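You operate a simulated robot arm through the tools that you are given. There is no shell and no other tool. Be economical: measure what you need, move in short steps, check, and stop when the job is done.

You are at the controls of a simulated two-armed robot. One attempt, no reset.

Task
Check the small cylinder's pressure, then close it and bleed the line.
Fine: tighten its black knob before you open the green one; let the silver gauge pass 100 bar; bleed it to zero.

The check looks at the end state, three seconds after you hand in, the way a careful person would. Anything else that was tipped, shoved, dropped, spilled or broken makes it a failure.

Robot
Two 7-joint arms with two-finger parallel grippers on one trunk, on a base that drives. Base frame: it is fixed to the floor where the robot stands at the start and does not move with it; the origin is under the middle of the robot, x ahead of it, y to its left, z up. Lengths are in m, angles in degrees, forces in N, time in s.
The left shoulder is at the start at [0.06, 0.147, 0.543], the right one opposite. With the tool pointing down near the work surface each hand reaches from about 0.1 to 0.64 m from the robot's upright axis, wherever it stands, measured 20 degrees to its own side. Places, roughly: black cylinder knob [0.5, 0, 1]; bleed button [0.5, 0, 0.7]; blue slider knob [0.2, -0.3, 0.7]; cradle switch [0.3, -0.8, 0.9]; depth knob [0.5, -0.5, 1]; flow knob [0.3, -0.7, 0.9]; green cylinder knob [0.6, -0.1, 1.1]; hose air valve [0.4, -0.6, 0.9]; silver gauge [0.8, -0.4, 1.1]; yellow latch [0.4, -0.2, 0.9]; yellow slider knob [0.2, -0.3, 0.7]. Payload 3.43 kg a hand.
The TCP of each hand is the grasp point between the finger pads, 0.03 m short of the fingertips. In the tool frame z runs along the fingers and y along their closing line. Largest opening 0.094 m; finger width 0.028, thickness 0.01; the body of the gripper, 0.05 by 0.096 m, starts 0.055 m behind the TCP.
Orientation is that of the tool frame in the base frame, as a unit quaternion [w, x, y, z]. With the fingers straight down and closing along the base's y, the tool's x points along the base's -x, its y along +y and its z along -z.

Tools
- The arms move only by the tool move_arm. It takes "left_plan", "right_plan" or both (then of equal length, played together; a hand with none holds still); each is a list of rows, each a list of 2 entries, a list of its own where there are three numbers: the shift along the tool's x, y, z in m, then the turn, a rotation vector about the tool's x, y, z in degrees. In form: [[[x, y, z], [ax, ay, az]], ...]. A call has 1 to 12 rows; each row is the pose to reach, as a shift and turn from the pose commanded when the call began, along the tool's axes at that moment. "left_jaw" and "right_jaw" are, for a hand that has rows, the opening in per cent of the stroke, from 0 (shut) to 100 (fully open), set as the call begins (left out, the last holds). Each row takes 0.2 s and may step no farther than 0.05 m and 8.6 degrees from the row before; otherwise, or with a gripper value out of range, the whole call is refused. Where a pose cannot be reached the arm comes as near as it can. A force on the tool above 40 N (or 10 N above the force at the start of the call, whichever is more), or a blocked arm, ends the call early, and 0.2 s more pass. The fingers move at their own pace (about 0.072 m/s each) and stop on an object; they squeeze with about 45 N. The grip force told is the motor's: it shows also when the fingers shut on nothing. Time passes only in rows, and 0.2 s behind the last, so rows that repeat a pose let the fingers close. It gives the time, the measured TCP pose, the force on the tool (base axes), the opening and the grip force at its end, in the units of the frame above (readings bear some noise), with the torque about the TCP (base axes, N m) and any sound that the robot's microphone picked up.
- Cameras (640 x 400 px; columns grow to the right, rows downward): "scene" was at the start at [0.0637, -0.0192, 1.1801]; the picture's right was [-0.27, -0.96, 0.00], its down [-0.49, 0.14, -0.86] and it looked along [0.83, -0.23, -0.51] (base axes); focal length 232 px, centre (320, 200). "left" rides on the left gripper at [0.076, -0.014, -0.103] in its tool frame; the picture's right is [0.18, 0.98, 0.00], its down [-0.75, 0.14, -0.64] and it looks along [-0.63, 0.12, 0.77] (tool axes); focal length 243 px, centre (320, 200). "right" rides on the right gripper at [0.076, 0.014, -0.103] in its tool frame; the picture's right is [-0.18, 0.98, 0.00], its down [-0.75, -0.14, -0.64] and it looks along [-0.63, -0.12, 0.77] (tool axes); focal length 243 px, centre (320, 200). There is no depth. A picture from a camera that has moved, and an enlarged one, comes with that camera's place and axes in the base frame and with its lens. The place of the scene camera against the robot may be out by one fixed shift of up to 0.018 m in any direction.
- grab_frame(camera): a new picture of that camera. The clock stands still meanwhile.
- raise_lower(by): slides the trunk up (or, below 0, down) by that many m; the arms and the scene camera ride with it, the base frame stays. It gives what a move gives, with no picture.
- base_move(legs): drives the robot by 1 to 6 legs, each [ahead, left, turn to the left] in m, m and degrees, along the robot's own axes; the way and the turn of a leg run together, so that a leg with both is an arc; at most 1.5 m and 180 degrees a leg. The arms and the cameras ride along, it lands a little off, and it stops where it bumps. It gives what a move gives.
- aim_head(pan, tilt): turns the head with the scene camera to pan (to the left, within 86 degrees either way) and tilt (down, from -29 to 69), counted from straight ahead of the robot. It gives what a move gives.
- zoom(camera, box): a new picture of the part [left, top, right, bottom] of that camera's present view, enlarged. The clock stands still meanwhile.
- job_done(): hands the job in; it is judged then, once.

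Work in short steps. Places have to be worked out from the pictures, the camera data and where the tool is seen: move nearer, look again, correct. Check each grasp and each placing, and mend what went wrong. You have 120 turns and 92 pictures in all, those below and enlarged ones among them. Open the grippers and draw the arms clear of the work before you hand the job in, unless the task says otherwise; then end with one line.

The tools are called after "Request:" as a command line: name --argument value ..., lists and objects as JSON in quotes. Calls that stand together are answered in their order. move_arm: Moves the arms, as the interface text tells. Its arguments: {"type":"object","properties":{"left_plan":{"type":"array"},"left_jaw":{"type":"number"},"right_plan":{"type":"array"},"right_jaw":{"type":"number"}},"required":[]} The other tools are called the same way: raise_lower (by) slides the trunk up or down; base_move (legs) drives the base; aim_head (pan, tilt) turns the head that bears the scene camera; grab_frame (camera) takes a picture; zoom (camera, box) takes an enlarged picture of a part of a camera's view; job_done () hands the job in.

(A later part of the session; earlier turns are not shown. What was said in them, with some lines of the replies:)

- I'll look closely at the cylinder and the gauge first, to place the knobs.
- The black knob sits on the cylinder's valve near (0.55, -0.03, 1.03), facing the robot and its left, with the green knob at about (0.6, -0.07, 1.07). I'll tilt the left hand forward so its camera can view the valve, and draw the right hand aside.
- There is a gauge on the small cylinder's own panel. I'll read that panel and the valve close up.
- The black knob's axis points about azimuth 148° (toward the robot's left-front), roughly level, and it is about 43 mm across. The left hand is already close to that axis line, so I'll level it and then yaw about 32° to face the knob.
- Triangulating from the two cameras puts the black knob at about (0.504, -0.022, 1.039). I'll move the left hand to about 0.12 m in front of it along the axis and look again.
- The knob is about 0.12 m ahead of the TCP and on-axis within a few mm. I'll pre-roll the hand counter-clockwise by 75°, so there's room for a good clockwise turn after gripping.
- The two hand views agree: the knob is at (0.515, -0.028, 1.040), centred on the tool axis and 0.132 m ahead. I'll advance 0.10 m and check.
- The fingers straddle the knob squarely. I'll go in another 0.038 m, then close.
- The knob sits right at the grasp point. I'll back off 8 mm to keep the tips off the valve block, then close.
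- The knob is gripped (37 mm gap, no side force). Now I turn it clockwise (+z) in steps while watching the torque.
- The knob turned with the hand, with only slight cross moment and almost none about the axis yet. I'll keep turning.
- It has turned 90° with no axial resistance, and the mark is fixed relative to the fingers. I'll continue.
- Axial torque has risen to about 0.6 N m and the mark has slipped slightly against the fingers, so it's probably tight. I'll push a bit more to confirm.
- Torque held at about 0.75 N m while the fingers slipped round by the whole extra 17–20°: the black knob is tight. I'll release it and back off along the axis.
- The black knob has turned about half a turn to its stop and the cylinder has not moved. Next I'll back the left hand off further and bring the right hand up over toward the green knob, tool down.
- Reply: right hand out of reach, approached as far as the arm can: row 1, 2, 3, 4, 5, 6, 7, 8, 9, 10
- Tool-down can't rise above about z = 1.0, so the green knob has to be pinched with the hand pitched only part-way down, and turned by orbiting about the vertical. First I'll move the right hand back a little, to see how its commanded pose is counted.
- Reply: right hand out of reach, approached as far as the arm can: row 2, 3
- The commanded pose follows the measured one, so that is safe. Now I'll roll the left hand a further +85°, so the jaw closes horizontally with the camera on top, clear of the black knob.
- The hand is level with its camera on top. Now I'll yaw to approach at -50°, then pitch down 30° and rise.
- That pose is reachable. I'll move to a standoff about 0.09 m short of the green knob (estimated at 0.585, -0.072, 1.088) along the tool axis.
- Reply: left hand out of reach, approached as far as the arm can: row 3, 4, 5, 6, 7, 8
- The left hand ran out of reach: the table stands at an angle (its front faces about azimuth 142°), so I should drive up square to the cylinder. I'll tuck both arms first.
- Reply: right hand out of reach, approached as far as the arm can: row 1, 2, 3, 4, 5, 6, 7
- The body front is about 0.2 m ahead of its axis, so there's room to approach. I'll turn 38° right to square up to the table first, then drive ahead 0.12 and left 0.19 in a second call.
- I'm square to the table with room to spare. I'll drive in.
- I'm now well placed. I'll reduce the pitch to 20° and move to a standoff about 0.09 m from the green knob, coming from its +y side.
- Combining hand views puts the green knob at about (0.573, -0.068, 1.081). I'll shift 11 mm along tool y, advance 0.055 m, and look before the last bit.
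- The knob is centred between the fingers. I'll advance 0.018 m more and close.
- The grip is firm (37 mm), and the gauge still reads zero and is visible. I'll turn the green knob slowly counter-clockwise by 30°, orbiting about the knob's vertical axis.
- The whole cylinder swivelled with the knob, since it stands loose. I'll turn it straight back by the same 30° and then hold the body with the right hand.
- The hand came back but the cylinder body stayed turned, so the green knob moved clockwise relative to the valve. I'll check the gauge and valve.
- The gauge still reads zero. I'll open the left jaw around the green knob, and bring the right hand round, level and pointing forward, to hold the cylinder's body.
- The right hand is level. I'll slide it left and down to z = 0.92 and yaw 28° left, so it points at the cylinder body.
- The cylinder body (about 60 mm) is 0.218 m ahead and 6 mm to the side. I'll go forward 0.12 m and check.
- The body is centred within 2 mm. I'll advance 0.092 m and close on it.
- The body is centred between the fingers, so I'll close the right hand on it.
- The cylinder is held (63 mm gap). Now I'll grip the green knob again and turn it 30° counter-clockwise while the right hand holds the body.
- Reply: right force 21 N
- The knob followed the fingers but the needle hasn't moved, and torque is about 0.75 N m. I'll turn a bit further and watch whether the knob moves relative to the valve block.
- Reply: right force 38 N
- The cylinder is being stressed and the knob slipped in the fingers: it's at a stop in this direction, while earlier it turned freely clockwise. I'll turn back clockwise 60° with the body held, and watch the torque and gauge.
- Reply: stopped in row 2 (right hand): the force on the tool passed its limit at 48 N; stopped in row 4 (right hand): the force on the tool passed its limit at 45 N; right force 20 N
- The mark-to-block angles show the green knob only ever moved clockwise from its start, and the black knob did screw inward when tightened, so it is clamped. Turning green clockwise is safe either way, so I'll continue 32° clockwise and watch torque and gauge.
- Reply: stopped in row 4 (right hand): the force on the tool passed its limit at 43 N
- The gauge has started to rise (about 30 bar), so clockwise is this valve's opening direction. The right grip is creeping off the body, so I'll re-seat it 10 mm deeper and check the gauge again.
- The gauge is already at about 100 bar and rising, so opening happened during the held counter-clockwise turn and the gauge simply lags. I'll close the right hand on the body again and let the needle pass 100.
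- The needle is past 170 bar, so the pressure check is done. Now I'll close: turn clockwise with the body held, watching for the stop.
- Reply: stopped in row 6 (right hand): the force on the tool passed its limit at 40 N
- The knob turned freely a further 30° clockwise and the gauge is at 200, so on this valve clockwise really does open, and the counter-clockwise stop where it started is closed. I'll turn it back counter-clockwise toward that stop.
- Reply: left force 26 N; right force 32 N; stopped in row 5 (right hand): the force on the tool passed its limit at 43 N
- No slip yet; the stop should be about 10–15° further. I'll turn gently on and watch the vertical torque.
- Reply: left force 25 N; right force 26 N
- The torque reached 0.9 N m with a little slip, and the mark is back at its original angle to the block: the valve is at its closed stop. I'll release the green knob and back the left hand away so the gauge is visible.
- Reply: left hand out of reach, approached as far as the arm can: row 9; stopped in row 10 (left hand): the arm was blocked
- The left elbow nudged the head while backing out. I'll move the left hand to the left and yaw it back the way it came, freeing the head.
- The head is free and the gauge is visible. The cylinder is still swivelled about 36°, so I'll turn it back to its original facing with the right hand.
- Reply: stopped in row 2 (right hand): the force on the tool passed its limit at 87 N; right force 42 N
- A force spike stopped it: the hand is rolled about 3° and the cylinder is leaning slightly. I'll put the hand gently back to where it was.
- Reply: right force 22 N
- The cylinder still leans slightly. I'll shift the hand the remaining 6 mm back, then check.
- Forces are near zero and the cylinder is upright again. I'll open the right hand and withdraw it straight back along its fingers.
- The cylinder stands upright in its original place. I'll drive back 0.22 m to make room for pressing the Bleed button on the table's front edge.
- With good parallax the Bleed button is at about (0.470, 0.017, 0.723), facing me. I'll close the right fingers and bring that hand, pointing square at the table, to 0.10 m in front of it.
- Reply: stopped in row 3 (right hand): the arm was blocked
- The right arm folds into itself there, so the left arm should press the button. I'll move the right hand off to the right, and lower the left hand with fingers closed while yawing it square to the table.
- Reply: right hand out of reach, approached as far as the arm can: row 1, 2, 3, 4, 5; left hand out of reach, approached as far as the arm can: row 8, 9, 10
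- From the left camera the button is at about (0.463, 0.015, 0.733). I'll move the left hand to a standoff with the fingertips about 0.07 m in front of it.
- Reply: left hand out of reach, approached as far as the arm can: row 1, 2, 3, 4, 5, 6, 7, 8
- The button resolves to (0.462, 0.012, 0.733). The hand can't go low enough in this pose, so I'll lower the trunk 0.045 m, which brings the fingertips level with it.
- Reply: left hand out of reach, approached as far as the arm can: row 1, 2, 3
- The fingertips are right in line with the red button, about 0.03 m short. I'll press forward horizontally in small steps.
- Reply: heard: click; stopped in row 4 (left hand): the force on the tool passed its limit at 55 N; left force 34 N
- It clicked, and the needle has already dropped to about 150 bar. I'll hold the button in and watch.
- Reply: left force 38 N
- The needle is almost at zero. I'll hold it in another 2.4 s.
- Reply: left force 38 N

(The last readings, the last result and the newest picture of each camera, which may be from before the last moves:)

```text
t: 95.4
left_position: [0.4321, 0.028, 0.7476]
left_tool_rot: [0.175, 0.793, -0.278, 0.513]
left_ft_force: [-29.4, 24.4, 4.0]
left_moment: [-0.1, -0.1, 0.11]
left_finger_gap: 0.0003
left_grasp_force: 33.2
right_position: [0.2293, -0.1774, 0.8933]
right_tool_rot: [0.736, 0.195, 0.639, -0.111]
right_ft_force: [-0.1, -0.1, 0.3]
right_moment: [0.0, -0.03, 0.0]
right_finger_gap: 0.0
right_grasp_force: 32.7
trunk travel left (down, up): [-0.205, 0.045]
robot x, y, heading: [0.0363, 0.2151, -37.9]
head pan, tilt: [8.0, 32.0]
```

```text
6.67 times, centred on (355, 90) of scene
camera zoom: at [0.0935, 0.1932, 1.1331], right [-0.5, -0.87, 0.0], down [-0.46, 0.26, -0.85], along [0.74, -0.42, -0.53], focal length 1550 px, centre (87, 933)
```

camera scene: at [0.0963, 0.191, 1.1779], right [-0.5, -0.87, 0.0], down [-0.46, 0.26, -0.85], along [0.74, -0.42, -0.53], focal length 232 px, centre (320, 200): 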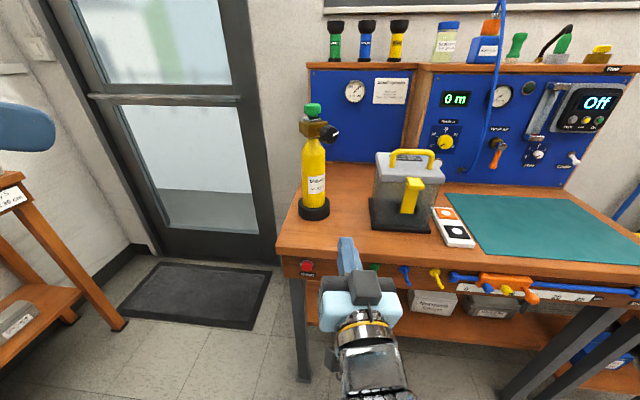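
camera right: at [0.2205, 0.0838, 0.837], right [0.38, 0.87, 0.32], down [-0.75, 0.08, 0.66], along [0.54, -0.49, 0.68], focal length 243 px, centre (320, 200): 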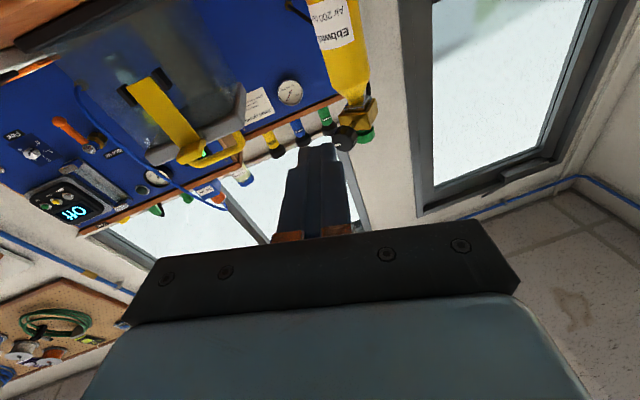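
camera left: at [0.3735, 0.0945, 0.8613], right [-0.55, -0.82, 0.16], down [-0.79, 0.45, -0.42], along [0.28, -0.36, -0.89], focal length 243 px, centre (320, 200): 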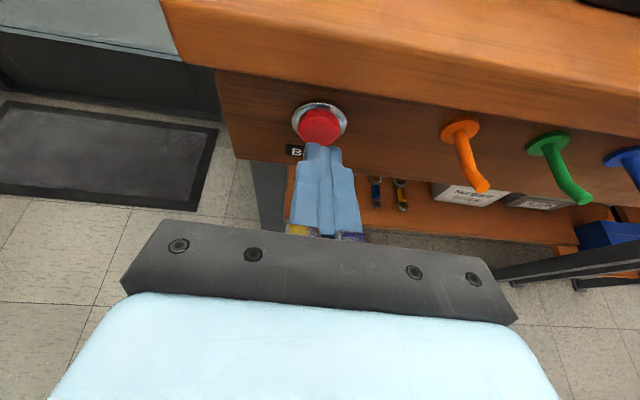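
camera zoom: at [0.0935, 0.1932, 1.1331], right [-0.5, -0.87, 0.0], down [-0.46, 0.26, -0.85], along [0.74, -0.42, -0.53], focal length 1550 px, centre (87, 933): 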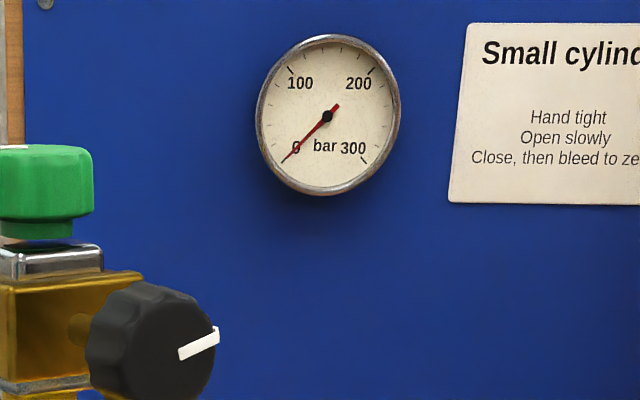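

The gauge reads zero. I'll back off the button, open both grippers, and check over a few seconds that the pressure doesn't creep back.

Request:
move_arm --left_plan '[[[-0.008, 0, -0.018], [0, 0, 0]], [[-0.02, 0, -0.045], [0, 0, 0]], [[-0.033, 0, -0.073], [0, 0, 0]], [[-0.033, 0, -0.073], [0, 0, 0]], [[-0.033, 0, -0.073], [0, 0, 0]], [[-0.033, 0, -0.073], [0, 0, 0]], [[-0.033, 0, -0.073], [0, 0, 0]], [[-0.033, 0, -0.073], [0, 0, 0]], [[-0.033, 0, -0.073], [0, 0, 0]], [[-0.033, 0, -0.073], [0, 0, 0]]]'

Request:
base_move --legs '[[-0.2, 0, 0]]'

Request:
move_arm --left_plan '[[[0, 0, 0], [0, 0, 0]], [[0, 0, 0], [0, 0, 0]], [[0, 0, 0], [0, 0, 0]], [[0, 0, 0], [0, 0, 0]], [[0, 0, 0], [0, 0, 0]], [[0, 0, 0], [0, 0, 0]]]' --right_plan '[[[0, 0, 0], [0, 0, 0]], [[0, 0, 0], [0, 0, 0]], [[0, 0, 0], [0, 0, 0]], [[0, 0, 0], [0, 0, 0]], [[0, 0, 0], [0, 0, 0]], [[0, 0, 0], [0, 0, 0]]]' --left_jaw 100 --right_jaw 100

Request:
grab_frame --camera "scene"

```text
t: 97.6
left_position: [0.3731, 0.06, 0.7692]
left_tool_rot: [0.174, 0.794, -0.278, 0.512]
left_ft_force: [0.2, 0.3, 0.1]
left_moment: [-0.01, 0.03, 0.02]
left_finger_gap: 0.0002
left_grasp_force: 32.8
left hand out of reach, approached as far as the arm can: row 2, 3, 4, 5, 6, 7, 8, 9, 10
right_position: [0.232, -0.1789, 0.8908]
right_tool_rot: [0.734, 0.196, 0.64, -0.112]
right_ft_force: [0.8, -0.5, 0.8]
right_moment: [0.01, -0.04, 0.04]
right_finger_gap: 0.0
right_grasp_force: 33.4
trunk travel left (down, up): [-0.205, 0.045]
robot x, y, heading: [0.0349, 0.2116, -37.7]
head pan, tilt: [8.0, 32.0]
```

```text
t: 99.2
left_position: [0.2139, 0.1833, 0.7691]
left_tool_rot: [0.173, 0.794, -0.277, 0.513]
left_ft_force: [-0.5, -0.1, 0.4]
left_moment: [0.02, -0.02, -0.02]
left_finger_gap: 0.0
left_grasp_force: 32.8
right_position: [0.0722, -0.0571, 0.8901]
right_tool_rot: [0.734, 0.195, 0.641, -0.111]
right_ft_force: [1.0, 0.1, 1.0]
right_moment: [0.03, 0.0, -0.02]
right_finger_gap: 0.0002
right_grasp_force: 33.0
trunk travel left (down, up): [-0.205, 0.045]
robot x, y, heading: [-0.1268, 0.3361, -37.8]
head pan, tilt: [8.0, 32.0]
```

```text
t: 100.6
left_position: [0.2161, 0.1841, 0.7677]
left_tool_rot: [0.173, 0.794, -0.277, 0.512]
left_ft_force: [0.6, -0.5, 0.0]
left_moment: [0.01, -0.01, 0.01]
left_finger_gap: 0.094
left_grasp_force: 0.2
right_position: [0.0727, -0.0563, 0.8908]
right_tool_rot: [0.735, 0.194, 0.641, -0.11]
right_ft_force: [-0.5, -0.2, -0.3]
right_moment: [0.03, 0.0, 0.01]
right_finger_gap: 0.0938
right_grasp_force: 0.2
trunk travel left (down, up): [-0.205, 0.045]
robot x, y, heading: [-0.123, 0.3365, -37.7]
head pan, tilt: [8.0, 32.0]
```

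```text
7 pictures are left
camera scene: at [-0.0631, 0.3145, 1.1329], right [-0.5, -0.87, 0.0], down [-0.46, 0.26, -0.85], along [0.74, -0.42, -0.53], focal length 232 px, centre (320, 200)
```

scene: 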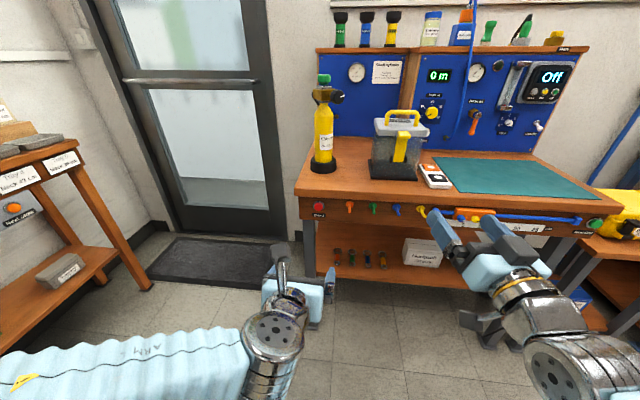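

Request:
zoom --camera "scene" --box '[310, 55, 400, 185]'

Request:
zoom --camera "scene" --box '[340, 60, 376, 84]'

```text
3.08 times, centred on (355, 120) of scene
camera zoom: at [-0.0631, 0.3145, 1.1329], right [-0.5, -0.87, 0.0], down [-0.46, 0.26, -0.85], along [0.74, -0.42, -0.53], focal length 715 px, centre (212, 446)
```

zoom: 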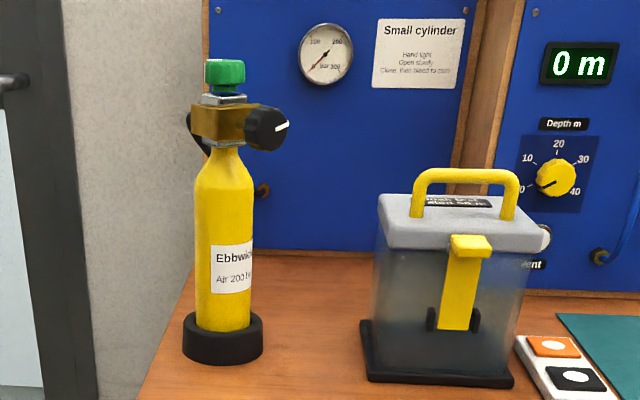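

```text
16.00 times, centred on (358, 72) of scene
camera zoom: at [-0.0631, 0.3145, 1.1329], right [-0.5, -0.87, 0.0], down [-0.46, 0.26, -0.85], along [0.74, -0.42, -0.53], focal length 3720 px, centre (-288, 2248)
```

zoom: 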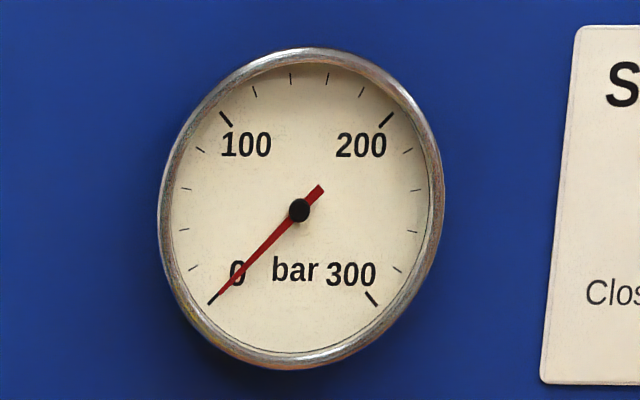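

The green valve is shut, the line bled to zero and held there, and the cylinder is upright in its place with both hands open and clear, so I'm handing in.

Request:
job_done

```text
The job is handed in.
```

I tightened the black knob and opened the green one until the gauge passed 100 bar (it reached about 200). I then closed it and bled the line to zero. The needle was still at zero a few seconds after I let go of the bleed button. The cylinder is upright in its original spot, but it swivelled roughly 35–40° while I worked the green knob. My one attempt to turn it back briefly tilted it, so I left it facing that way.
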